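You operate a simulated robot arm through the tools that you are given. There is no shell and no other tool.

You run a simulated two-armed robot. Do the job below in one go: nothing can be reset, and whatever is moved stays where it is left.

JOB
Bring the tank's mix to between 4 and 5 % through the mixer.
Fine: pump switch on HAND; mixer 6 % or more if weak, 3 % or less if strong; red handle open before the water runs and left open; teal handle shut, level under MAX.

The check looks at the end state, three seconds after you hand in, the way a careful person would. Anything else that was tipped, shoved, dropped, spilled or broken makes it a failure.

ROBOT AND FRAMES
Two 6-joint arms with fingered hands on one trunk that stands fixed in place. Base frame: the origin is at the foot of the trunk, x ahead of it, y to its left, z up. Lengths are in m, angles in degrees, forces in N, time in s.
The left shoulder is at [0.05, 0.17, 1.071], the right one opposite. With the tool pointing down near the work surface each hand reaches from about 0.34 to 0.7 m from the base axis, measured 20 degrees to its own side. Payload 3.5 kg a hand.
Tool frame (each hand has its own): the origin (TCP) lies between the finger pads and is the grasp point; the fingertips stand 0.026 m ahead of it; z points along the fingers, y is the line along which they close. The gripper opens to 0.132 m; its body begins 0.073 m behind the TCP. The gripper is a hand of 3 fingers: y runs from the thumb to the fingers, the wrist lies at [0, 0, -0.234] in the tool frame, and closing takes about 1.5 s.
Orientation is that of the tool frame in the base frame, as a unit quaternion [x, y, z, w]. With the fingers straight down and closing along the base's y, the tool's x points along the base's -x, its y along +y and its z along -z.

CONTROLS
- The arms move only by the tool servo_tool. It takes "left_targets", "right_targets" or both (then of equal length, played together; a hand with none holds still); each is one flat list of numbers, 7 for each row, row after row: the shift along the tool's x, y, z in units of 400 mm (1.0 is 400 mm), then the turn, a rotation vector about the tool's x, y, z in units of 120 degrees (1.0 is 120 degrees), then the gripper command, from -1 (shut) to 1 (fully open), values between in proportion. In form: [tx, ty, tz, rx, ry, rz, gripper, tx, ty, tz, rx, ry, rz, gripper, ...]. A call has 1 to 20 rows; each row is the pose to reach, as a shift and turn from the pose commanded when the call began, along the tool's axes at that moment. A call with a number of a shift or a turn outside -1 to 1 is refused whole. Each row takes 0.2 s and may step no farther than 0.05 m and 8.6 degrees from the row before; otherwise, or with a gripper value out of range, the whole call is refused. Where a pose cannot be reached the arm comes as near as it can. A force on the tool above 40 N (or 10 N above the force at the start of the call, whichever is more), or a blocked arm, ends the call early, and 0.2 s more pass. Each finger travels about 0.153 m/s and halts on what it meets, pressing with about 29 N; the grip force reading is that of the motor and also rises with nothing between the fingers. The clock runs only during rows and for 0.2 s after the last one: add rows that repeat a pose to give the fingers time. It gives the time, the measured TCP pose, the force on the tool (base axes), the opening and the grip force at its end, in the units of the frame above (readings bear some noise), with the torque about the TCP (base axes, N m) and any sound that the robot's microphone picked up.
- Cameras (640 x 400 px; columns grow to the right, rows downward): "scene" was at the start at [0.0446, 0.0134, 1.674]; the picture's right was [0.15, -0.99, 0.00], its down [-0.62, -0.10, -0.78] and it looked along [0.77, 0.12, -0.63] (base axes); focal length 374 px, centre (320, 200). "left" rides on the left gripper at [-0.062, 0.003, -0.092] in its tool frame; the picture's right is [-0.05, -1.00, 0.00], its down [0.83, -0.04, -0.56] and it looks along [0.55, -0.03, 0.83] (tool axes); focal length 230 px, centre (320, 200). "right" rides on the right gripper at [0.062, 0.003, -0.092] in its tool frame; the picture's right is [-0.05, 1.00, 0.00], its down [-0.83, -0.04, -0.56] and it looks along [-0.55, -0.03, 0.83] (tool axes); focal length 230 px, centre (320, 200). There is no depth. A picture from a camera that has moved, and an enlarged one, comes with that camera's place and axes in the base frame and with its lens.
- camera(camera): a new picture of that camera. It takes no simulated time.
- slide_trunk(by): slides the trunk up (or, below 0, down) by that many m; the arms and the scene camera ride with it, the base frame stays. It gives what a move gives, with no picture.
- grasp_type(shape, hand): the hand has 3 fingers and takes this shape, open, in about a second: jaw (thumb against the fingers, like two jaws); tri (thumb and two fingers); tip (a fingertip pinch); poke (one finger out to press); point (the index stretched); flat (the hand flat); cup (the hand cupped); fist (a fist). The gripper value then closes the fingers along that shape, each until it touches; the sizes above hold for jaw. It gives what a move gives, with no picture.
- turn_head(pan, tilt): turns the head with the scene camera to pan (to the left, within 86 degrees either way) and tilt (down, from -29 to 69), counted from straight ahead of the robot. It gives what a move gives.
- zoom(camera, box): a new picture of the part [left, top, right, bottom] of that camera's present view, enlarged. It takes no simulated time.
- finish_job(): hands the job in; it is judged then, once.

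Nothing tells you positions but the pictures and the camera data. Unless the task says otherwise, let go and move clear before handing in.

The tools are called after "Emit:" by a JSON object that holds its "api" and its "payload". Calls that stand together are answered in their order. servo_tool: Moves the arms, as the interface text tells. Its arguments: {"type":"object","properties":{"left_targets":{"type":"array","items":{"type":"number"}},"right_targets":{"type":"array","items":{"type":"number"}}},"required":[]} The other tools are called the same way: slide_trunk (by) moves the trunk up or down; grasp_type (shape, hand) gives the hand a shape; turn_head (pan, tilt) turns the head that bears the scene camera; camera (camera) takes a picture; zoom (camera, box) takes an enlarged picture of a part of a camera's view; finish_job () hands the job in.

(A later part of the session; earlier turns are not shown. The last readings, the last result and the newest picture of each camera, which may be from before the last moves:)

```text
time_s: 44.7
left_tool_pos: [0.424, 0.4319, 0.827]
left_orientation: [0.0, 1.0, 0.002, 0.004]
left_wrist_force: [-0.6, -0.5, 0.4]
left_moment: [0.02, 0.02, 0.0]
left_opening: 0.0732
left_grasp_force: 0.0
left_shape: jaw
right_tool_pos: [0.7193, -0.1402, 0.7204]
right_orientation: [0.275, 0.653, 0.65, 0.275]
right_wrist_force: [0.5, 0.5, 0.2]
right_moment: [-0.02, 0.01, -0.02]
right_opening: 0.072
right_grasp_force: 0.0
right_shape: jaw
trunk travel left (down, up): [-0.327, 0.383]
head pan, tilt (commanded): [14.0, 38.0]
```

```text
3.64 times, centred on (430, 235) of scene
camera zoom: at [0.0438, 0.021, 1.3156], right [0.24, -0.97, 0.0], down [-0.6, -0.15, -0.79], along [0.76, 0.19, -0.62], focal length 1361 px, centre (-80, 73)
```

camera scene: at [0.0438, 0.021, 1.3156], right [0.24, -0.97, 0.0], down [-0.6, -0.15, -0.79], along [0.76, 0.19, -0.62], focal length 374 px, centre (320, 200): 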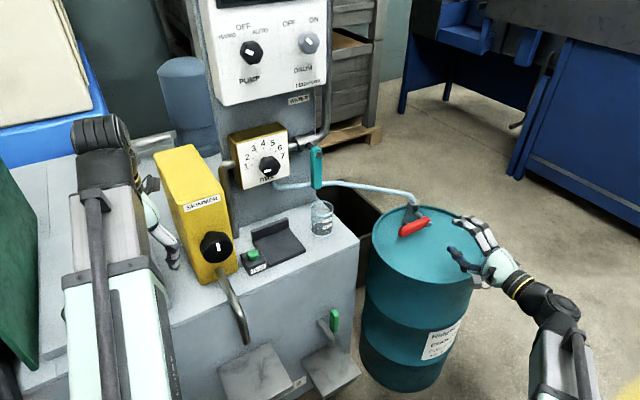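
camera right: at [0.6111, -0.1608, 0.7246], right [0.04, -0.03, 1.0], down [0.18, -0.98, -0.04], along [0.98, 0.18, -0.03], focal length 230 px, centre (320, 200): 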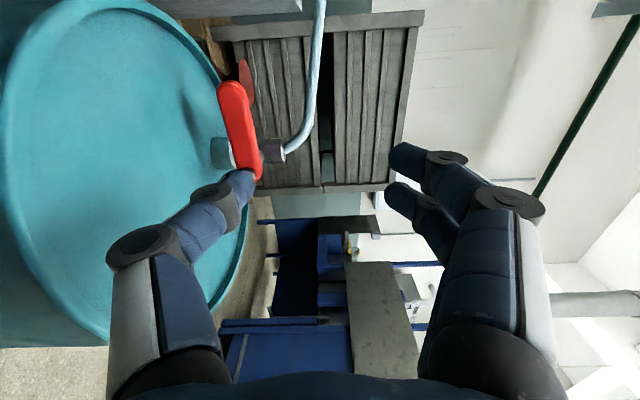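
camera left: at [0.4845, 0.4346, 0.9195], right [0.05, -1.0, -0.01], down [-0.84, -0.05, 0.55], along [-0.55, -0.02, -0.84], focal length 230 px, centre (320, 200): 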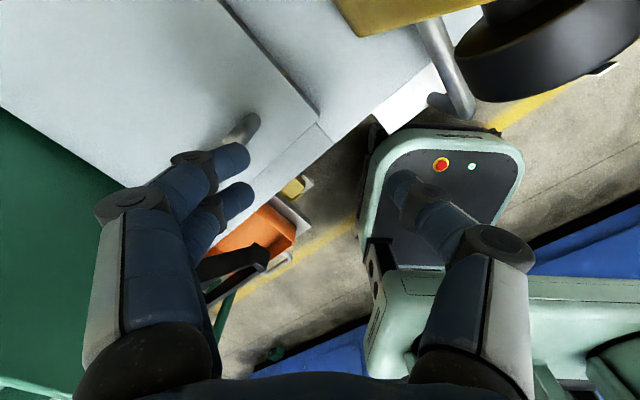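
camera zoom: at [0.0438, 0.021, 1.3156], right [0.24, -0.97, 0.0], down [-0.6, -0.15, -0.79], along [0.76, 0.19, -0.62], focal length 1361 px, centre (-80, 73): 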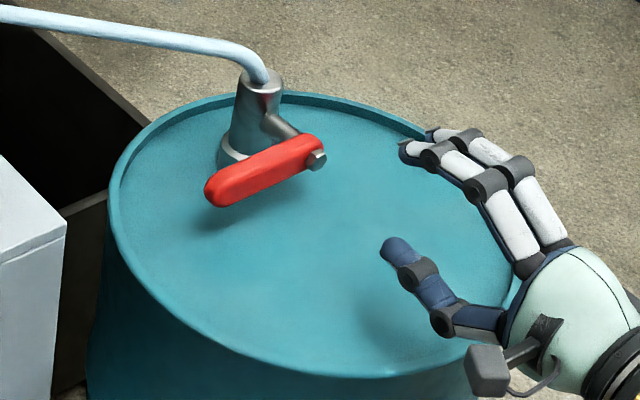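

The bolt is at (0.848, -0.081, 0.643), the lever tip at (0.798, -0.011, 0.639), and the drum top is about 4 cm below it. I'd like one straight finger to push the lever up from beneath, so I'll try the "poke" shape here in free space.

Emit:
{"api": "grasp_type", "payload": {"shape": "poke", "hand": "right"}}

Emit:
{"api": "camera", "payload": {"camera": "right"}}

Emit:
{"api": "zoom", "payload": {"camera": "scene", "box": [360, 180, 540, 310]}}

```text
time_s: 45.6
left_tool_pos: [0.424, 0.4319, 0.8279]
left_orientation: [0.001, 1.0, 0.002, 0.005]
left_wrist_force: [-0.3, -0.3, 0.0]
left_moment: [-0.04, 0.01, 0.02]
left_opening: 0.0733
left_grasp_force: 0.0
left_shape: jaw
right_tool_pos: [0.7185, -0.1398, 0.7208]
right_orientation: [0.275, 0.653, 0.65, 0.275]
right_wrist_force: [0.0, 0.7, -0.2]
right_moment: [-0.01, -0.01, 0.04]
right_opening: 0.0
right_grasp_force: 0.2
right_shape: poke
trunk travel left (down, up): [-0.327, 0.383]
head pan, tilt (commanded): [14.0, 38.0]
```

```text
taken
camera right: at [0.611, -0.1602, 0.7248], right [0.04, -0.03, 1.0], down [0.18, -0.98, -0.04], along [0.98, 0.18, -0.03], focal length 230 px, centre (320, 200)
```

right: 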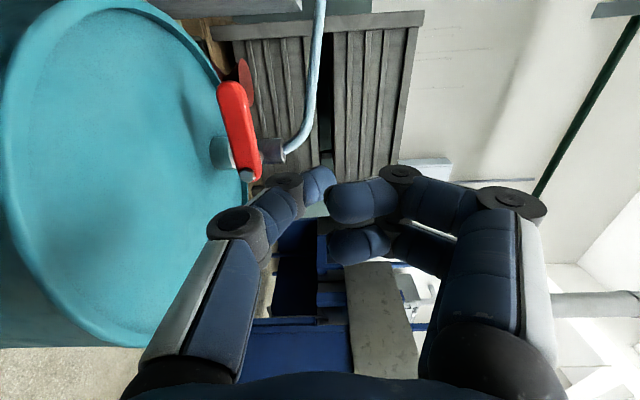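

```text
3.08 times, centred on (450, 245) of scene
camera zoom: at [0.0438, 0.021, 1.3156], right [0.24, -0.97, 0.0], down [-0.6, -0.15, -0.79], along [0.76, 0.19, -0.62], focal length 1151 px, centre (-80, 62)
```

zoom: 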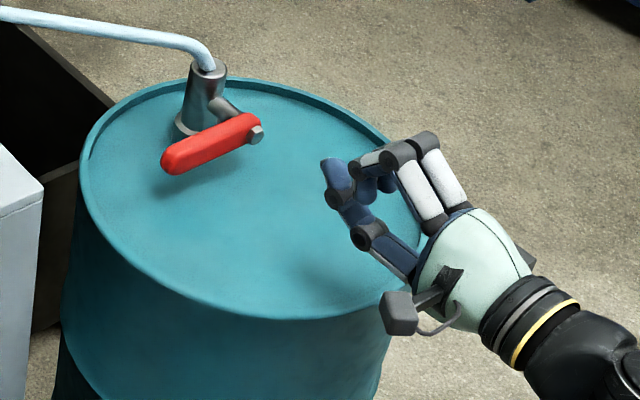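

In "poke" the thumb slants upward, which isn't ideal for getting under the lever. I'll look at "point".

Emit:
{"api": "grasp_type", "payload": {"shape": "point", "hand": "right"}}

Emit:
{"api": "camera", "payload": {"camera": "right"}}

Emit:
{"api": "zoom", "payload": {"camera": "scene", "box": [360, 180, 540, 310]}}

```text
time_s: 46.5
left_tool_pos: [0.4225, 0.4314, 0.8283]
left_orientation: [0.001, 1.0, 0.002, 0.005]
left_wrist_force: [-0.2, 0.0, -0.1]
left_moment: [0.0, 0.01, -0.01]
left_opening: 0.0732
left_grasp_force: 0.1
left_shape: jaw
right_tool_pos: [0.7197, -0.1391, 0.7202]
right_orientation: [0.275, 0.653, 0.65, 0.275]
right_wrist_force: [0.4, -0.7, 0.3]
right_moment: [-0.03, 0.05, 0.01]
right_opening: 0.0001
right_grasp_force: 0.0
right_shape: point
trunk travel left (down, up): [-0.327, 0.383]
head pan, tilt (commanded): [14.0, 38.0]
```

```text
taken
camera right: at [0.611, -0.1602, 0.7247], right [0.04, -0.03, 1.0], down [0.18, -0.98, -0.04], along [0.98, 0.18, -0.03], focal length 230 px, centre (320, 200)
```

right: 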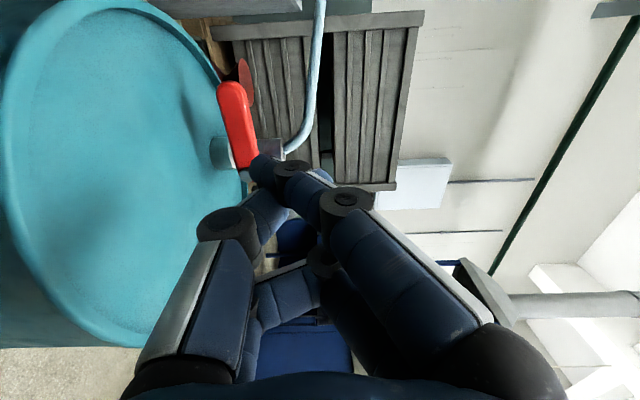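

```text
3.08 times, centred on (450, 245) of scene
camera zoom: at [0.0438, 0.021, 1.3156], right [0.24, -0.97, 0.0], down [-0.6, -0.15, -0.79], along [0.76, 0.19, -0.62], focal length 1151 px, centre (-80, 62)
```

zoom: 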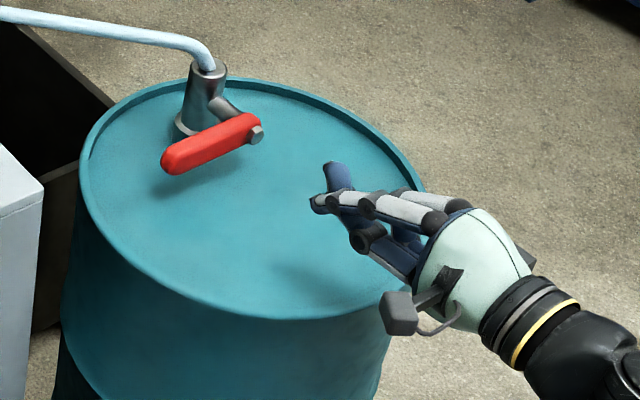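

"Point" crosses the thumb over the index, so it won't suit either. I'll go back to "jaw": with the tool pitched 25° down and thumb below, the thumb fits in the 5 cm gap and I can grip the lever. First I'll raise the hand a little and reshape.

Emit:
{"api": "servo_tool", "payload": {"right_targets": [0, 0.05, 0, 0, 0, 0, 0, 0, 0.1, 0, 0, 0, 0, 0]}}

Emit:
{"api": "grasp_type", "payload": {"shape": "jaw", "hand": "right"}}

Emit:
{"api": "camera", "payload": {"camera": "right"}}

```text
time_s: 47.1
left_tool_pos: [0.4244, 0.4315, 0.827]
left_orientation: [0.0, 1.0, 0.003, 0.004]
left_wrist_force: [-0.7, -0.3, 0.6]
left_moment: [-0.02, 0.02, 0.02]
left_opening: 0.0728
left_grasp_force: 0.1
left_shape: jaw
right_tool_pos: [0.7183, -0.14, 0.7608]
right_orientation: [0.275, 0.653, 0.65, 0.276]
right_wrist_force: [0.4, 0.2, -0.1]
right_moment: [0.01, -0.02, 0.01]
right_opening: 0.0
right_grasp_force: 0.2
right_shape: point
trunk travel left (down, up): [-0.327, 0.383]
head pan, tilt (commanded): [14.0, 38.0]
```

```text
time_s: 48.0
left_tool_pos: [0.423, 0.4308, 0.827]
left_orientation: [0.0, 1.0, 0.003, 0.005]
left_wrist_force: [0.3, 0.6, 0.6]
left_moment: [0.0, -0.02, -0.03]
left_opening: 0.0731
left_grasp_force: 0.0
left_shape: jaw
right_tool_pos: [0.7186, -0.1411, 0.761]
right_orientation: [0.276, 0.653, 0.65, 0.276]
right_wrist_force: [-0.6, 1.1, 0.9]
right_moment: [0.01, 0.04, -0.01]
right_opening: 0.0947
right_grasp_force: 0.1
right_shape: jaw
trunk travel left (down, up): [-0.327, 0.383]
head pan, tilt (commanded): [14.0, 38.0]
```

```text
taken
camera right: at [0.6106, -0.1605, 0.7652], right [0.04, -0.03, 1.0], down [0.18, -0.98, -0.04], along [0.98, 0.18, -0.03], focal length 230 px, centre (320, 200)
```

right: 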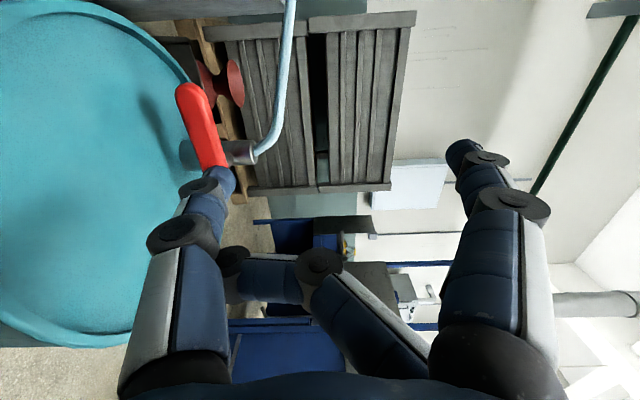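

The third finger is still uncurling. I'll move to the pre-approach pose, pitched 25° down, with the jaw set to about 50 mm.

Emit:
{"api": "servo_tool", "payload": {"right_targets": [0, 0, 0, 0, 0, 0, 0.5, 0, 0, 0, 0, 0, 0, 0.3, 0.005, -0.02, 0.012, 0.035, 0, 0, 0, 0.013, -0.053, 0.032, 0.07, 0, 0, -0.24, 0.02, -0.08, 0.048, 0.105, 0, 0, -0.24, 0.027, -0.108, 0.065, 0.14, 0, 0, -0.24, 0.033, -0.135, 0.08, 0.175, 0, 0, -0.24, 0.0398, -0.1628, 0.0975, 0.2083, 0, 0, -0.24]}}

Emit:
{"api": "camera", "payload": {"camera": "right"}}

Emit:
{"api": "zoom", "payload": {"camera": "scene", "box": [360, 170, 520, 290]}}

```text
time_s: 49.8
left_tool_pos: [0.4239, 0.4309, 0.8274]
left_orientation: [-0.001, 1.0, 0.003, 0.004]
left_wrist_force: [1.0, 0.1, -0.5]
left_moment: [0.01, 0.01, 0.03]
left_opening: 0.0732
left_grasp_force: 0.0
left_shape: jaw
right_tool_pos: [0.736, -0.1023, 0.6956]
right_orientation: [0.329, 0.778, 0.492, 0.209]
right_wrist_force: [0.3, 0.2, 0.3]
right_moment: [0.0, -0.02, 0.01]
right_opening: 0.0161
right_grasp_force: 0.0
right_shape: jaw
trunk travel left (down, up): [-0.327, 0.383]
head pan, tilt (commanded): [14.0, 38.0]
```

```text
taken
camera right: at [0.6348, -0.1148, 0.7385], right [0.34, 0.26, 0.9], down [0.21, -0.96, 0.2], along [0.92, 0.12, -0.38], focal length 230 px, centre (320, 200)
```

right: 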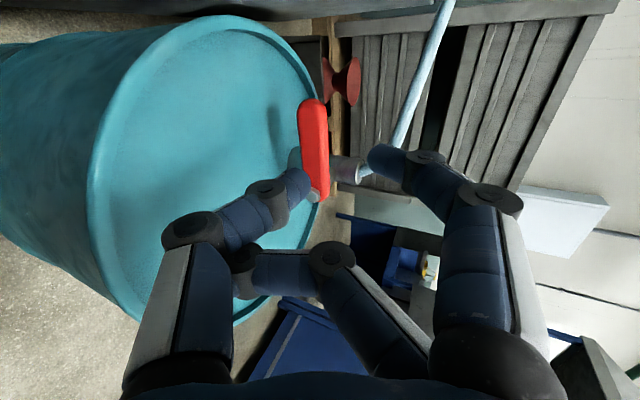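

```text
3.33 times, centred on (440, 230) of scene
camera zoom: at [0.0438, 0.021, 1.3156], right [0.24, -0.97, 0.0], down [-0.6, -0.15, -0.79], along [0.76, 0.19, -0.62], focal length 1247 px, centre (-80, 100)
```

zoom: 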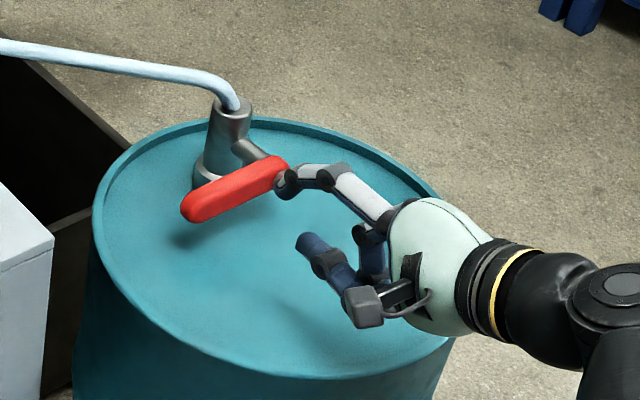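

One finger is still curled, caught against the thumb. I'll open the jaw fully for a moment to free it.

Emit:
{"api": "servo_tool", "payload": {"right_targets": [0, 0.02, -0.05, 0, 0, 0, 0.6, 0, 0.04, -0.1, 0, 0, 0, 1, 0, 0.04, -0.1, 0, 0, 0, 1, 0, 0.04, -0.1, 0, 0, 0, 1, 0, 0.04, -0.1, 0, 0, 0, 1, 0, 0.04, -0.1, 0, 0, 0, 1, 0, 0.04, -0.1, 0, 0, 0, 1, 0, 0.04, -0.1, 0, 0, 0, 1]}}

Emit:
{"api": "camera", "payload": {"camera": "right"}}

```text
time_s: 51.6
left_tool_pos: [0.4234, 0.4322, 0.8271]
left_orientation: [0.001, 1.0, 0.003, 0.005]
left_wrist_force: [0.5, 0.0, 0.7]
left_moment: [0.01, 0.0, 0.02]
left_opening: 0.0731
left_grasp_force: 0.0
left_shape: jaw
right_tool_pos: [0.7138, -0.1212, 0.7272]
right_orientation: [0.328, 0.778, 0.494, 0.21]
right_wrist_force: [0.2, -0.3, -0.3]
right_moment: [-0.02, 0.0, -0.02]
right_opening: 0.0951
right_grasp_force: 0.1
right_shape: jaw
trunk travel left (down, up): [-0.327, 0.383]
head pan, tilt (commanded): [14.0, 38.0]
```

```text
taken
camera right: at [0.6132, -0.1342, 0.7698], right [0.34, 0.26, 0.9], down [0.21, -0.96, 0.2], along [0.92, 0.12, -0.38], focal length 230 px, centre (320, 200)
```

right: 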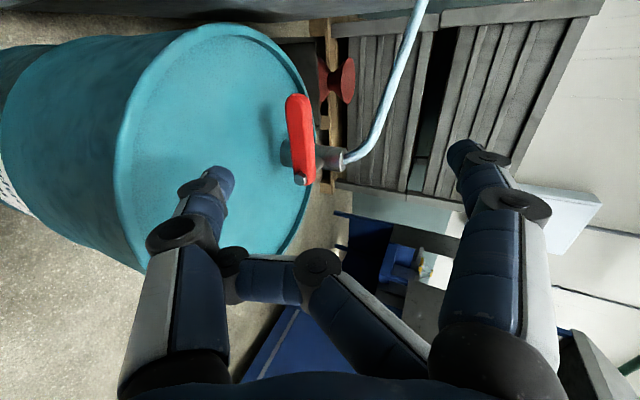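

Still hooked. I'll try going through "flat" and then back to "jaw" to untangle the fingers.

Emit:
{"api": "grasp_type", "payload": {"shape": "flat", "hand": "right"}}

Emit:
{"api": "camera", "payload": {"camera": "right"}}

```text
time_s: 52.5
left_tool_pos: [0.4238, 0.4316, 0.8279]
left_orientation: [-0.001, 1.0, 0.003, 0.004]
left_wrist_force: [0.2, -0.6, 0.2]
left_moment: [0.01, -0.02, 0.01]
left_opening: 0.0732
left_grasp_force: 0.0
left_shape: jaw
right_tool_pos: [0.7127, -0.1203, 0.7268]
right_orientation: [0.328, 0.778, 0.493, 0.209]
right_wrist_force: [0.3, 0.7, -0.9]
right_moment: [0.03, 0.01, 0.04]
right_opening: 0.0
right_grasp_force: 0.1
right_shape: flat
trunk travel left (down, up): [-0.327, 0.383]
head pan, tilt (commanded): [14.0, 38.0]
```

```text
taken
camera right: at [0.6132, -0.1342, 0.7698], right [0.34, 0.26, 0.9], down [0.21, -0.96, 0.2], along [0.92, 0.12, -0.38], focal length 230 px, centre (320, 200)
```

right: 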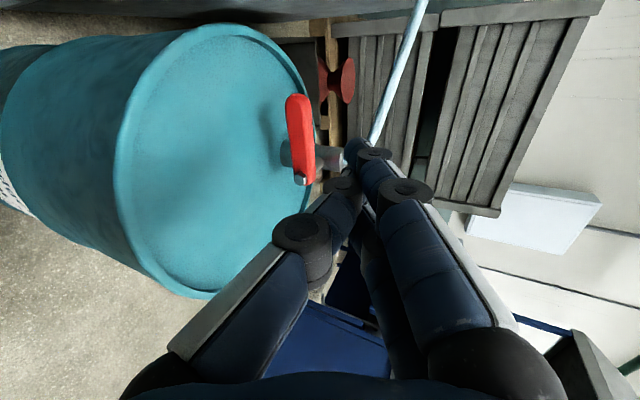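

"Flat" straightened everything. Back to "jaw" now.

Emit:
{"api": "grasp_type", "payload": {"shape": "jaw", "hand": "right"}}

Emit:
{"api": "camera", "payload": {"camera": "right"}}

```text
time_s: 53.4
left_tool_pos: [0.4245, 0.4317, 0.8265]
left_orientation: [0.0, 1.0, 0.002, 0.005]
left_wrist_force: [-0.5, -0.5, -0.3]
left_moment: [-0.01, 0.0, 0.0]
left_opening: 0.0733
left_grasp_force: 0.0
left_shape: jaw
right_tool_pos: [0.7142, -0.1213, 0.7266]
right_orientation: [0.329, 0.778, 0.493, 0.209]
right_wrist_force: [-0.2, -0.2, 0.7]
right_moment: [-0.01, 0.01, 0.02]
right_opening: 0.132
right_grasp_force: 0.1
right_shape: jaw
trunk travel left (down, up): [-0.327, 0.383]
head pan, tilt (commanded): [14.0, 38.0]
```

```text
taken
camera right: at [0.6132, -0.1342, 0.7698], right [0.34, 0.26, 0.9], down [0.21, -0.96, 0.2], along [0.92, 0.12, -0.38], focal length 230 px, centre (320, 200)
```

right: 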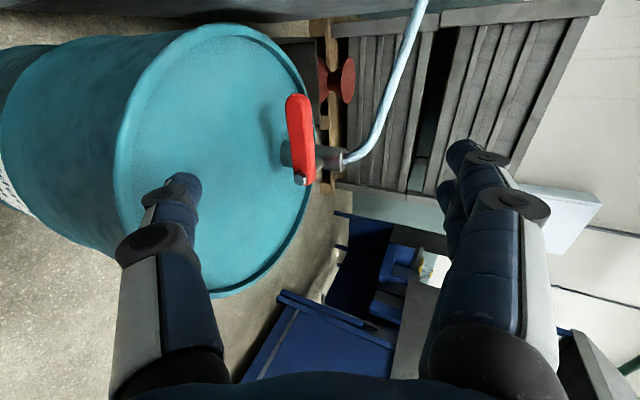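

The jaw is free again. I'll close it to 50 mm and move partway in, then check the alignment.

Emit:
{"api": "servo_tool", "payload": {"right_targets": [0, -0.01, 0.02, 0, 0, 0, 0.3, -0.001, -0.02, 0.06, 0, 0, 0, -0.24, -0.002, -0.03, 0.12, 0, 0, 0, -0.24, -0.003, -0.0448, 0.18, 0, 0, 0, -0.24, -0.0038, -0.0448, 0.23, 0, 0, 0, -0.24, -0.0038, -0.0448, 0.25, 0, 0, 0, -0.24]}}

Emit:
{"api": "camera", "payload": {"camera": "right"}}

Emit:
{"api": "zoom", "payload": {"camera": "scene", "box": [360, 170, 520, 290]}}

```text
time_s: 54.8
left_tool_pos: [0.4245, 0.4312, 0.8263]
left_orientation: [0.0, 1.0, 0.002, 0.004]
left_wrist_force: [-0.6, -0.2, 0.2]
left_moment: [0.01, -0.01, -0.02]
left_opening: 0.0735
left_grasp_force: 0.1
left_shape: jaw
right_tool_pos: [0.7752, -0.0643, 0.6678]
right_orientation: [0.328, 0.778, 0.493, 0.21]
right_wrist_force: [0.5, -0.1, -0.5]
right_moment: [0.03, -0.03, -0.02]
right_opening: 0.0509
right_grasp_force: 0.1
right_shape: jaw
trunk travel left (down, up): [-0.327, 0.383]
head pan, tilt (commanded): [14.0, 38.0]
```

```text
taken
camera right: at [0.6741, -0.0776, 0.7104], right [0.34, 0.26, 0.9], down [0.21, -0.96, 0.2], along [0.92, 0.12, -0.38], focal length 230 px, centre (320, 200)
```

right: 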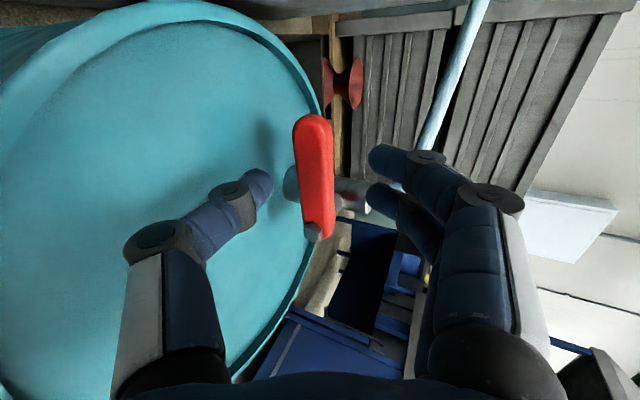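

```text
3.33 times, centred on (440, 230) of scene
camera zoom: at [0.0438, 0.021, 1.3156], right [0.24, -0.97, 0.0], down [-0.6, -0.15, -0.79], along [0.76, 0.19, -0.62], focal length 1247 px, centre (-80, 100)
```

zoom: 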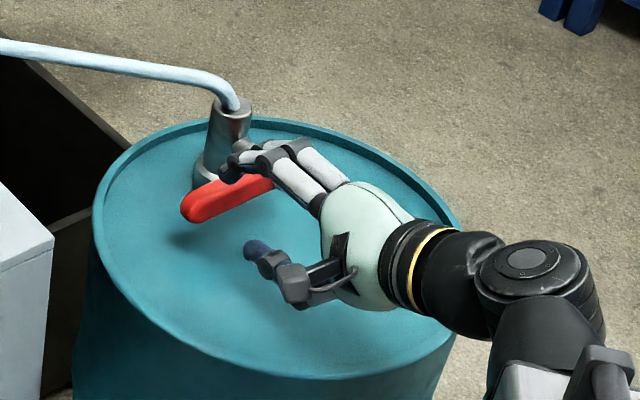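

The lever sits neatly between the thumb (below) and fingers (above). I'll advance the last 60 mm.

Emit:
{"api": "servo_tool", "payload": {"right_targets": [0, -0.003, 0.05, 0, 0, 0, -0.24, 0, -0.005, 0.1, 0, 0, 0, -0.24, 0, -0.005, 0.145, 0, 0, 0, -0.24]}}

Emit:
{"api": "camera", "payload": {"camera": "right"}}

Emit:
{"api": "zoom", "payload": {"camera": "scene", "box": [360, 170, 520, 290]}}

```text
time_s: 55.6
left_tool_pos: [0.4241, 0.4319, 0.827]
left_orientation: [0.001, 1.0, 0.002, 0.005]
left_wrist_force: [-0.2, 0.0, 0.7]
left_moment: [-0.01, 0.03, 0.0]
left_opening: 0.0731
left_grasp_force: 0.1
left_shape: jaw
right_tool_pos: [0.8117, -0.0292, 0.641]
right_orientation: [0.328, 0.778, 0.493, 0.209]
right_wrist_force: [0.3, -0.7, 0.0]
right_moment: [-0.02, 0.02, 0.01]
right_opening: 0.051
right_grasp_force: 0.1
right_shape: jaw
trunk travel left (down, up): [-0.327, 0.383]
head pan, tilt (commanded): [14.0, 38.0]
```

```text
taken
camera right: at [0.7117, -0.0419, 0.6844], right [0.34, 0.26, 0.9], down [0.21, -0.96, 0.2], along [0.92, 0.12, -0.38], focal length 230 px, centre (320, 200)
```

right: 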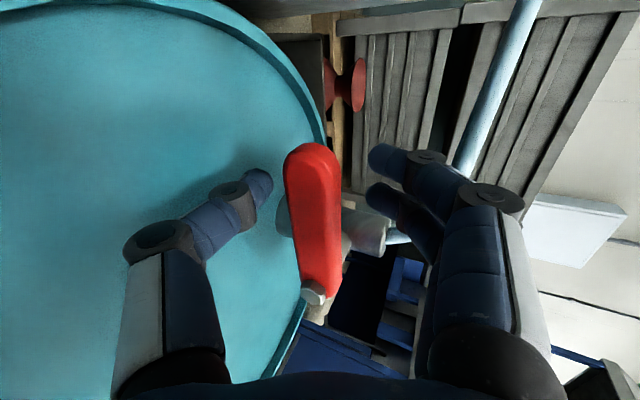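

```text
3.33 times, centred on (440, 230) of scene
camera zoom: at [0.0438, 0.021, 1.3156], right [0.24, -0.97, 0.0], down [-0.6, -0.15, -0.79], along [0.76, 0.19, -0.62], focal length 1247 px, centre (-80, 100)
```

zoom: 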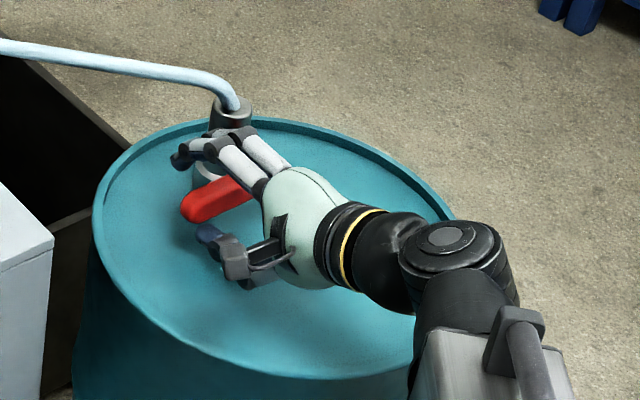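

The lever is centred in the jaw with no contact forces. Closing on it.

Emit:
{"api": "servo_tool", "payload": {"right_targets": [0, 0, 0, 0, 0, 0, -0.5, 0, 0, 0, 0, 0, 0, -0.8, 0, 0, 0, 0, 0, 0, -1, 0, 0, 0, 0, 0, 0, -1, 0, 0, 0, 0, 0, 0, -1]}}

Emit:
{"api": "camera", "payload": {"camera": "right"}}

```text
time_s: 56.8
left_tool_pos: [0.4241, 0.4318, 0.8263]
left_orientation: [0.0, 1.0, 0.002, 0.005]
left_wrist_force: [-0.1, 0.5, 0.1]
left_moment: [0.01, 0.01, 0.0]
left_opening: 0.0736
left_grasp_force: 0.1
left_shape: jaw
right_tool_pos: [0.8129, -0.0269, 0.6413]
right_orientation: [0.328, 0.778, 0.493, 0.208]
right_wrist_force: [7.6, 7.5, -3.6]
right_moment: [-0.06, 0.25, -0.06]
right_opening: 0.0143
right_grasp_force: 28.5
right_shape: jaw
trunk travel left (down, up): [-0.327, 0.383]
head pan, tilt (commanded): [14.0, 38.0]
```

```text
taken
camera right: at [0.712, -0.0411, 0.6842], right [0.34, 0.26, 0.9], down [0.21, -0.96, 0.2], along [0.92, 0.12, -0.38], focal length 230 px, centre (320, 200)
```

right: 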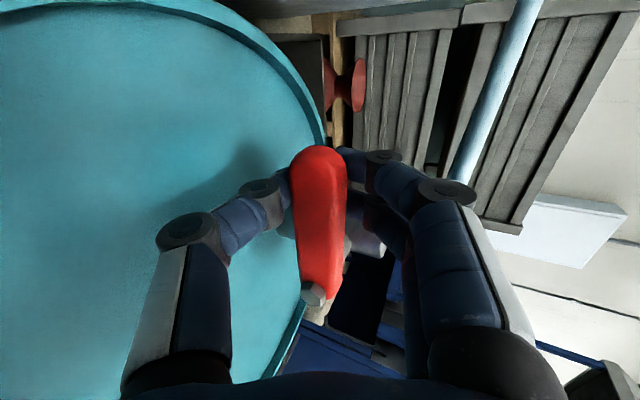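

Gripped with the thumb beneath. I'll swing the lever up about its pivot, first to 45°, turning the hand with it.

Emit:
{"api": "servo_tool", "payload": {"right_targets": [-0.0014, 0.0194, -0.0091, 0, 0.0264, 0.0566, -1, -0.0056, 0.0385, -0.018, 0, 0.0528, 0.1133, -1, -0.0125, 0.057, -0.0266, 0, 0.0792, 0.1699, -1, -0.022, 0.0744, -0.0347, 0, 0.1057, 0.2266, -1, -0.0339, 0.0906, -0.0423, 0, 0.1321, 0.2832, -1, -0.0481, 0.1053, -0.0491, 0, 0.1585, 0.3399, -1]}}

Emit:
{"api": "camera", "payload": {"camera": "right"}}

Emit:
{"api": "zoom", "payload": {"camera": "scene", "box": [360, 170, 520, 290]}}

```text
time_s: 58.2
left_tool_pos: [0.4257, 0.4332, 0.8265]
left_orientation: [0.0, 1.0, 0.003, 0.003]
left_wrist_force: [0.2, -0.4, 0.6]
left_moment: [0.01, 0.0, -0.02]
left_opening: 0.0733
left_grasp_force: 0.0
left_shape: jaw
right_tool_pos: [0.8266, -0.0432, 0.6856]
right_orientation: [0.496, 0.637, 0.581, -0.105]
right_wrist_force: [20.4, 7.8, -10.0]
right_moment: [-0.3, -0.03, 0.07]
right_opening: 0.0137
right_grasp_force: 29.1
right_shape: jaw
trunk travel left (down, up): [-0.327, 0.383]
head pan, tilt (commanded): [14.0, 38.0]
```

```text
taken
camera right: at [0.7593, -0.0903, 0.7602], right [0.78, -0.19, 0.6], down [0.13, -0.89, -0.45], along [0.62, 0.42, -0.66], focal length 230 px, centre (320, 200)
```

right: 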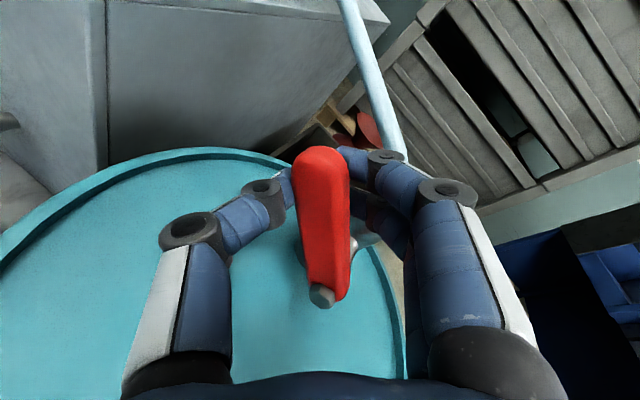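

```text
3.33 times, centred on (440, 230) of scene
camera zoom: at [0.046, 0.0215, 1.3154], right [0.24, -0.97, 0.0], down [-0.6, -0.15, -0.79], along [0.76, 0.19, -0.62], focal length 1247 px, centre (-80, 100)
```

zoom: 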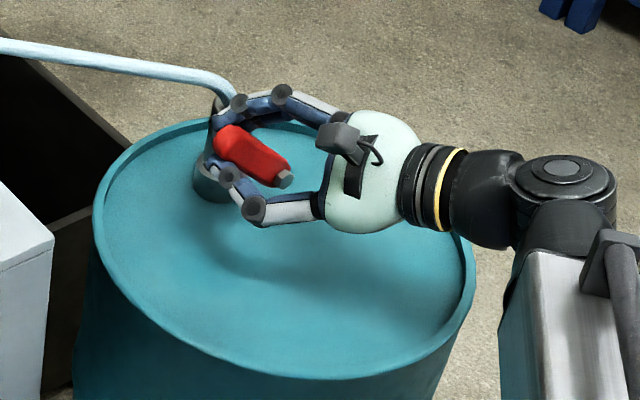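

Lever is at about 45° and following well. Continuing the same arc through the remaining 45°.

Emit:
{"api": "servo_tool", "payload": {"right_targets": [-0.0014, 0.0194, -0.0091, 0, 0.0264, 0.0566, -1, -0.0056, 0.0385, -0.018, 0, 0.0528, 0.1133, -1, -0.0125, 0.057, -0.0266, 0, 0.0792, 0.1699, -1, -0.022, 0.0744, -0.0347, 0, 0.1057, 0.2266, -1, -0.0339, 0.0906, -0.0423, 0, 0.1321, 0.2832, -1, -0.0481, 0.1053, -0.0491, 0, 0.1585, 0.3399, -1]}}

Emit:
{"api": "camera", "payload": {"camera": "right"}}

Emit:
{"api": "zoom", "payload": {"camera": "scene", "box": [360, 170, 520, 290]}}

```text
time_s: 58.8
left_tool_pos: [0.4245, 0.4313, 0.8252]
left_orientation: [0.0, 1.0, 0.003, 0.003]
left_wrist_force: [0.7, -0.7, 0.2]
left_moment: [0.01, 0.03, -0.01]
left_opening: 0.0734
left_grasp_force: 0.0
left_shape: jaw
right_tool_pos: [0.8301, -0.0498, 0.6938]
right_orientation: [0.534, 0.573, 0.589, -0.2]
right_wrist_force: [24.6, 11.0, -9.8]
right_moment: [-0.29, 0.02, 0.11]
right_opening: 0.0132
right_grasp_force: 29.3
right_shape: jaw
right hand out of reach, approached as far as the arm can: row 2, 3
trunk travel left (down, up): [-0.327, 0.383]
head pan, tilt (commanded): [14.0, 38.0]
stopped in row 3 (right hand): the force on the tool passed its limit at 44 N (the readings are from after the stop); the commanded pose is now the measured one
```

```text
taken
camera right: at [0.7767, -0.1092, 0.7697], right [0.86, -0.29, 0.42], down [0.03, -0.79, -0.61], along [0.5, 0.54, -0.68], focal length 230 px, centre (320, 200)
```

right: 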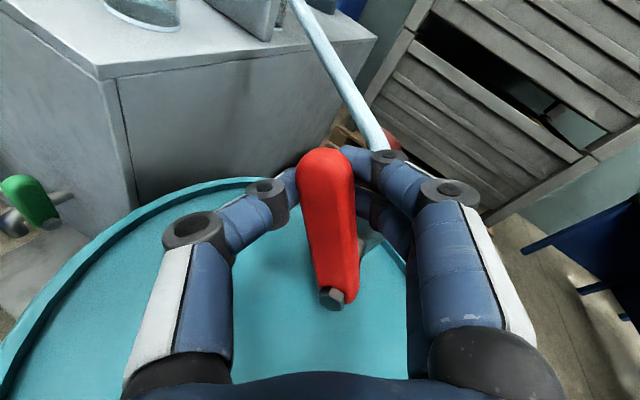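

```text
3.33 times, centred on (440, 230) of scene
camera zoom: at [0.0464, 0.0217, 1.3155], right [0.24, -0.97, 0.0], down [-0.6, -0.15, -0.79], along [0.76, 0.19, -0.62], focal length 1247 px, centre (-80, 100)
```

zoom: 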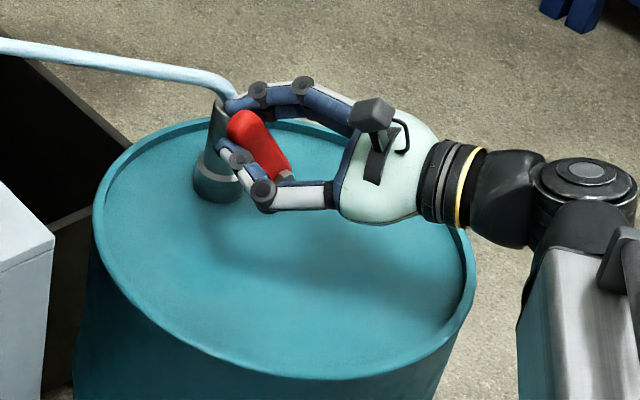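

The arm's roll ran out with the lever at about 56°. I'll release slightly, back out, and push the lever the rest of the way from its left side.

Emit:
{"api": "servo_tool", "payload": {"right_targets": [0, 0, 0, 0, 0, 0, -0.7, 0, 0, 0, 0, 0, 0, -0.5, 0, 0, -0.04, 0, 0, 0, -0.45, 0, 0, -0.12, 0, 0, 0, -0.4, 0, 0, -0.22, 0, 0, 0, -0.4, 0, 0, -0.3, 0, 0, 0, -0.4]}}

Emit:
{"api": "camera", "payload": {"camera": "right"}}

Emit:
{"api": "zoom", "payload": {"camera": "scene", "box": [360, 170, 520, 290]}}

```text
time_s: 60.2
left_tool_pos: [0.4234, 0.4319, 0.8266]
left_orientation: [0.0, 1.0, 0.003, 0.004]
left_wrist_force: [0.8, -0.6, 0.0]
left_moment: [0.01, -0.03, -0.03]
left_opening: 0.0728
left_grasp_force: 0.1
left_shape: jaw
right_tool_pos: [0.7796, -0.1577, 0.7243]
right_orientation: [0.533, 0.572, 0.591, -0.2]
right_wrist_force: [0.5, 0.3, -0.5]
right_moment: [-0.04, 0.0, -0.01]
right_opening: 0.039
right_grasp_force: 0.1
right_shape: jaw
trunk travel left (down, up): [-0.327, 0.383]
head pan, tilt (commanded): [14.0, 38.0]
```

```text
taken
camera right: at [0.7245, -0.2169, 0.7996], right [0.86, -0.28, 0.42], down [0.03, -0.79, -0.61], along [0.5, 0.54, -0.67], focal length 230 px, centre (320, 200)
```

right: 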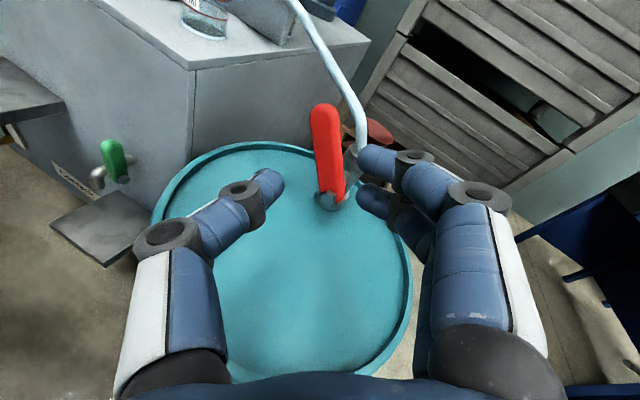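

```text
3.33 times, centred on (440, 230) of scene
camera zoom: at [0.0438, 0.021, 1.3156], right [0.24, -0.97, 0.0], down [-0.6, -0.15, -0.79], along [0.76, 0.19, -0.62], focal length 1247 px, centre (-80, 100)
```

zoom: 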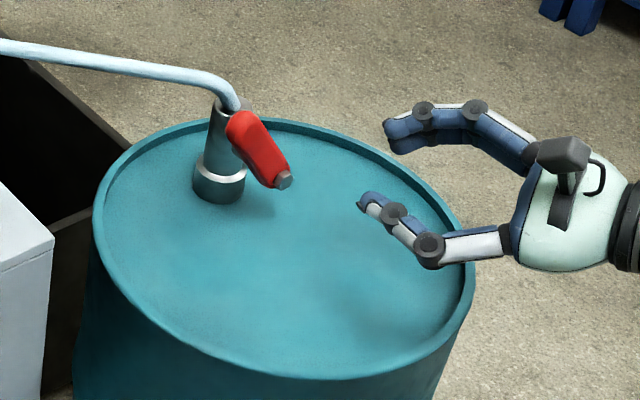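

The lever now stands at about 57°. I'll bring the closed hand level, to the left of the lever, ready to push it upright.

Emit:
{"api": "servo_tool", "payload": {"right_targets": [0.0035, -0.0259, 0.0087, -0.0213, -0.0117, -0.054, -0.6, 0.007, -0.0517, 0.0174, -0.0425, -0.0234, -0.1079, -0.8, 0.0104, -0.0776, 0.0262, -0.0638, -0.0351, -0.1619, -1, 0.0139, -0.1035, 0.0349, -0.085, -0.0468, -0.2158, -1, 0.0174, -0.1293, 0.0436, -0.1063, -0.0584, -0.2698, -1, 0.0209, -0.1552, 0.0523, -0.1275, -0.0701, -0.3237, -1, 0.0243, -0.1811, 0.0611, -0.1488, -0.0818, -0.3777, -1, 0.0278, -0.2069, 0.0698, -0.17, -0.0935, -0.4316, -1, 0.0313, -0.2328, 0.0785, -0.1913, -0.1052, -0.4856, -1]}}

Emit:
{"api": "camera", "payload": {"camera": "right"}}

Emit:
{"api": "zoom", "payload": {"camera": "scene", "box": [360, 170, 520, 290]}}

```text
time_s: 62.2
left_tool_pos: [0.424, 0.4315, 0.8264]
left_orientation: [0.001, 1.0, 0.002, 0.005]
left_wrist_force: [0.5, -0.7, -0.7]
left_moment: [0.04, 0.02, 0.02]
left_opening: 0.0733
left_grasp_force: 0.1
left_shape: jaw
right_tool_pos: [0.7107, -0.1017, 0.683]
right_orientation: [0.275, 0.651, 0.651, 0.277]
right_wrist_force: [-0.4, 0.1, 0.5]
right_moment: [0.01, 0.01, -0.01]
right_opening: 0.0
right_grasp_force: 28.9
right_shape: jaw
trunk travel left (down, up): [-0.327, 0.383]
head pan, tilt (commanded): [14.0, 38.0]
```

```text
taken
camera right: at [0.6022, -0.1204, 0.6881], right [0.03, -0.04, 1.0], down [0.18, -0.98, -0.04], along [0.98, 0.18, -0.03], focal length 230 px, centre (320, 200)
```

right: 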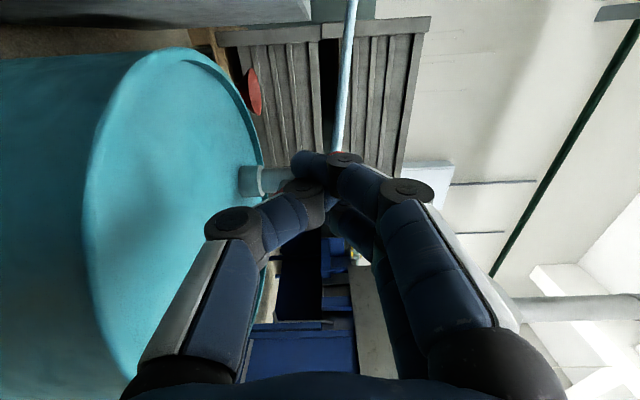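

```text
3.33 times, centred on (440, 230) of scene
camera zoom: at [0.0437, 0.021, 1.3156], right [0.24, -0.97, 0.0], down [-0.6, -0.15, -0.79], along [0.76, 0.19, -0.62], focal length 1247 px, centre (-80, 100)
```

zoom: 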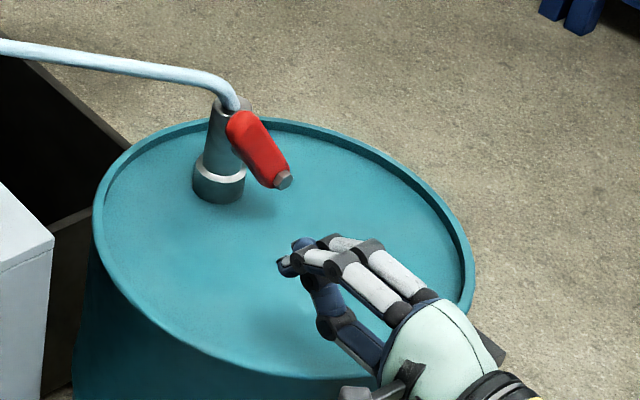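

The closed fingertips are ready to the left of the lever. I'll slide forward beside it.

Emit:
{"api": "servo_tool", "payload": {"right_targets": [0.0175, 0, 0.08, 0, 0, 0, -1, 0.0175, 0, 0.17, 0, 0, 0, -1, 0.0175, -0.005, 0.27, 0, 0, 0, -1]}}

Emit:
{"api": "camera", "payload": {"camera": "right"}}

Emit:
{"api": "zoom", "payload": {"camera": "scene", "box": [360, 170, 520, 290]}}

```text
time_s: 63.0
left_tool_pos: [0.4232, 0.4307, 0.8272]
left_orientation: [0.0, 1.0, 0.003, 0.004]
left_wrist_force: [0.1, -0.2, -0.7]
left_moment: [-0.01, 0.03, 0.02]
left_opening: 0.0731
left_grasp_force: 0.2
left_shape: jaw
right_tool_pos: [0.7846, -0.0203, 0.6809]
right_orientation: [0.276, 0.651, 0.651, 0.276]
right_wrist_force: [0.7, -0.6, -0.8]
right_moment: [0.0, -0.01, 0.0]
right_opening: 0.0
right_grasp_force: 28.6
right_shape: jaw
trunk travel left (down, up): [-0.327, 0.383]
head pan, tilt (commanded): [14.0, 38.0]
```

```text
taken
camera right: at [0.6762, -0.041, 0.6849], right [0.04, -0.04, 1.0], down [0.18, -0.98, -0.04], along [0.98, 0.18, -0.03], focal length 230 px, centre (320, 200)
```

right: 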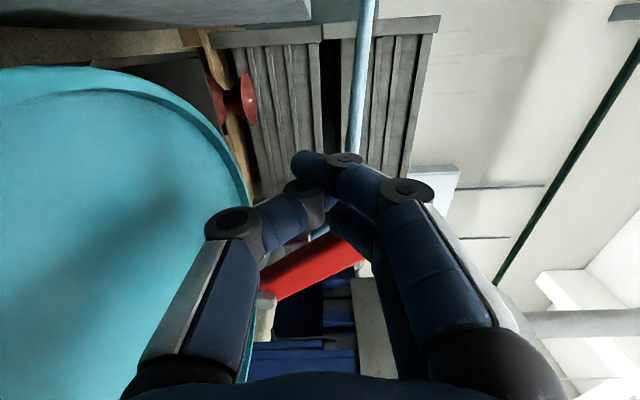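

```text
3.33 times, centred on (440, 230) of scene
camera zoom: at [0.0438, 0.021, 1.3156], right [0.24, -0.97, 0.0], down [-0.6, -0.15, -0.79], along [0.76, 0.19, -0.62], focal length 1247 px, centre (-80, 100)
```

zoom: 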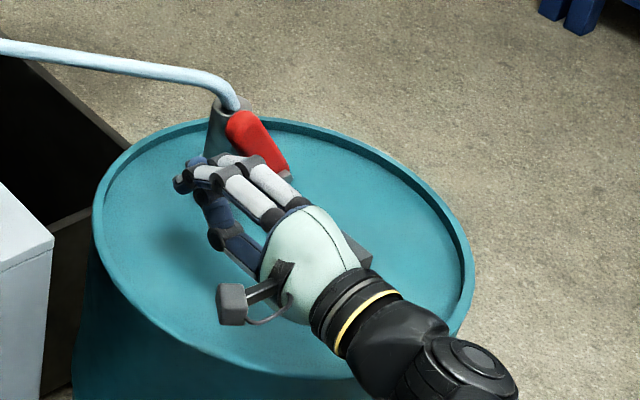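

The fingers are beside the lever. Now pushing it to the right and up.

Emit:
{"api": "servo_tool", "payload": {"right_targets": [-0.03, 0.005, 0, 0, 0, 0, -1, -0.06, 0.012, 0, 0, 0, 0, -1, -0.085, 0.02, 0, 0, 0, 0, -1, -0.11, 0.03, 0, 0, 0, 0, -1, -0.135, 0.038, 0, 0, 0, 0, -1, -0.15, 0.042, 0, 0, 0, 0, -1]}}

Emit:
{"api": "camera", "payload": {"camera": "right"}}

Emit:
{"api": "zoom", "payload": {"camera": "scene", "box": [360, 170, 520, 290]}}

```text
time_s: 64.4
left_tool_pos: [0.4232, 0.4311, 0.8281]
left_orientation: [0.0, 1.0, 0.003, 0.004]
left_wrist_force: [0.0, -0.6, -0.5]
left_moment: [0.0, 0.02, -0.01]
left_opening: 0.073
left_grasp_force: 0.0
left_shape: jaw
right_tool_pos: [0.8243, -0.0643, 0.6992]
right_orientation: [0.276, 0.651, 0.65, 0.277]
right_wrist_force: [-3.7, 3.2, 0.8]
right_moment: [0.02, -0.04, 0.06]
right_opening: 0.0
right_grasp_force: 28.9
right_shape: jaw
trunk travel left (down, up): [-0.327, 0.383]
head pan, tilt (commanded): [14.0, 38.0]
```

```text
taken
camera right: at [0.7167, -0.0836, 0.7036], right [0.04, -0.04, 1.0], down [0.18, -0.98, -0.04], along [0.98, 0.18, -0.03], focal length 230 px, centre (320, 200)
```

right: 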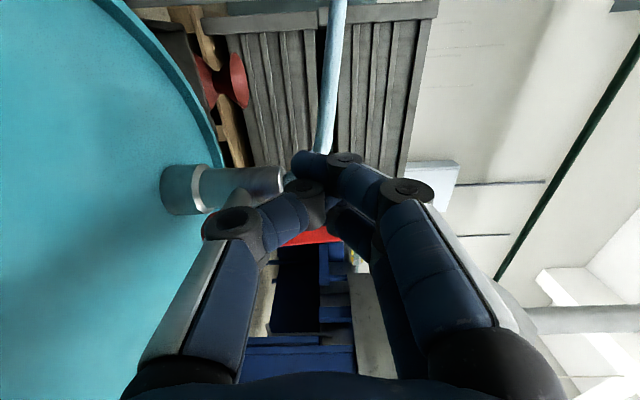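

```text
3.33 times, centred on (440, 230) of scene
camera zoom: at [0.0433, 0.0213, 1.3156], right [0.24, -0.97, 0.0], down [-0.6, -0.15, -0.79], along [0.76, 0.19, -0.62], focal length 1247 px, centre (-80, 100)
```

zoom: 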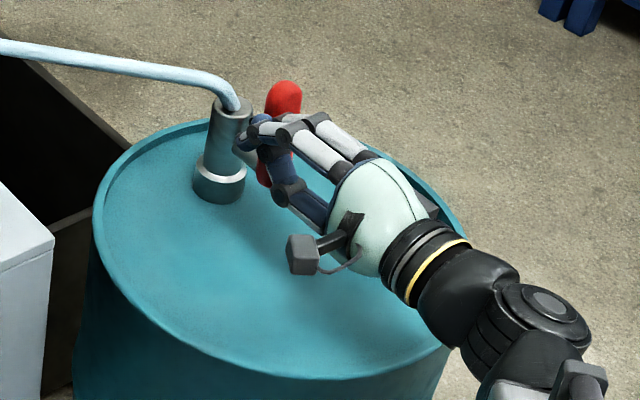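

The lever is almost upright. I'll press on a little to find its stop.

Emit:
{"api": "servo_tool", "payload": {"right_targets": [-0.01, 0, 0, 0, 0, 0, -1, -0.02, 0, 0, 0, 0, 0, -1, -0.03, -0.001, 0, 0, 0, 0, -1, -0.04, -0.002, 0, 0, 0, 0, -1]}}

Emit:
{"api": "zoom", "payload": {"camera": "scene", "box": [360, 170, 520, 290]}}

```text
time_s: 65.5
left_tool_pos: [0.4233, 0.4323, 0.8283]
left_orientation: [0.0, 1.0, 0.003, 0.003]
left_wrist_force: [0.2, 0.1, -0.2]
left_moment: [0.0, -0.04, -0.04]
left_opening: 0.0732
left_grasp_force: 0.0
left_shape: jaw
right_tool_pos: [0.831, -0.0669, 0.7009]
right_orientation: [0.268, 0.653, 0.654, 0.271]
right_wrist_force: [-14.8, 6.9, 3.4]
right_moment: [0.03, 0.03, 0.08]
right_opening: 0.0003
right_grasp_force: 28.6
right_shape: jaw
trunk travel left (down, up): [-0.327, 0.383]
head pan, tilt (commanded): [14.0, 38.0]
stopped in row 4 (right hand): the force on the tool passed its limit at 42 N (the readings are from after the stop); the commanded pose is now the measured one
```

```text
3.33 times, centred on (440, 230) of scene
camera zoom: at [0.0427, 0.0212, 1.3156], right [0.24, -0.97, 0.0], down [-0.6, -0.15, -0.79], along [0.77, 0.19, -0.61], focal length 1247 px, centre (-80, 100)
```

zoom: 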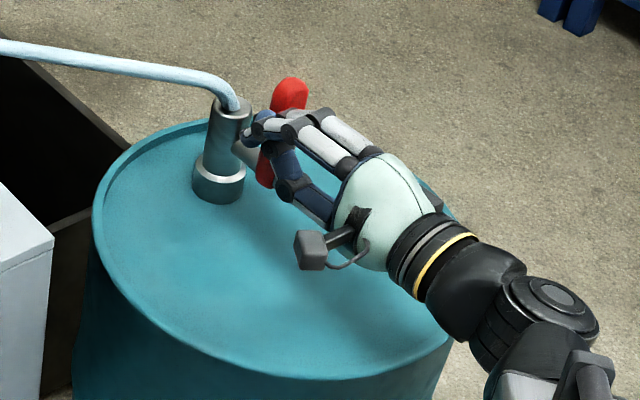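

The lever hit its stop, upright (open, along the pipe). I'll ease left, back out, and check it.

Emit:
{"api": "servo_tool", "payload": {"right_targets": [0.03, 0, 0, 0, 0, 0, -1, 0.06, 0, -0.02, 0, 0, 0, -1, 0.06, 0, -0.12, 0, 0, 0, -1, 0.06, 0.03, -0.24, 0, 0, 0, -1, 0.06, 0.06, -0.3, 0, 0, 0, -0.5]}}

Emit:
{"api": "zoom", "payload": {"camera": "scene", "box": [360, 170, 520, 290]}}

Emit:
{"api": "camera", "payload": {"camera": "right"}}

```text
time_s: 66.7
left_tool_pos: [0.4236, 0.4311, 0.8267]
left_orientation: [0.0, 1.0, 0.004, 0.005]
left_wrist_force: [0.0, -0.7, -1.3]
left_moment: [-0.01, -0.01, -0.01]
left_opening: 0.0734
left_grasp_force: 0.1
left_shape: jaw
right_tool_pos: [0.7301, -0.1368, 0.7215]
right_orientation: [0.271, 0.652, 0.653, 0.273]
right_wrist_force: [-0.3, -0.4, -0.5]
right_moment: [0.0, -0.03, -0.01]
right_opening: 0.0314
right_grasp_force: 0.1
right_shape: jaw
trunk travel left (down, up): [-0.327, 0.383]
head pan, tilt (commanded): [14.0, 38.0]
```

```text
3.33 times, centred on (440, 230) of scene
camera zoom: at [0.0437, 0.021, 1.3156], right [0.24, -0.97, 0.0], down [-0.6, -0.15, -0.79], along [0.76, 0.19, -0.62], focal length 1247 px, centre (-80, 100)
```

zoom: 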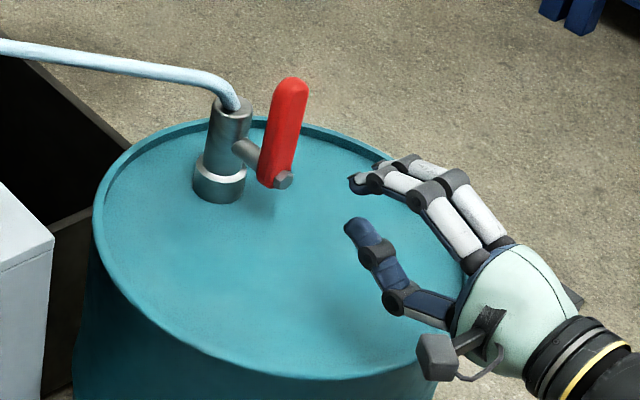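

```text
taken
camera right: at [0.6224, -0.1597, 0.7259], right [0.03, -0.04, 1.0], down [0.19, -0.98, -0.04], along [0.98, 0.19, -0.03], focal length 230 px, centre (320, 200)
```

right: 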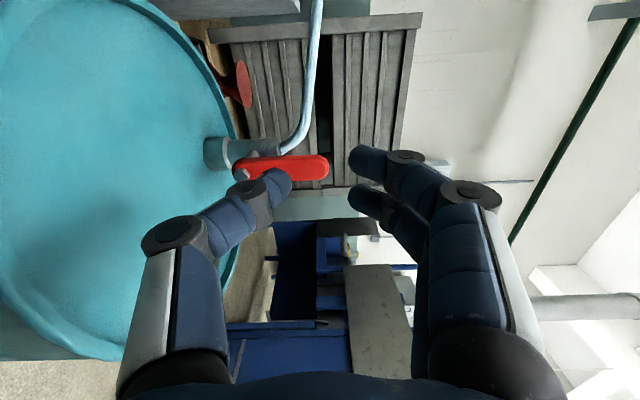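

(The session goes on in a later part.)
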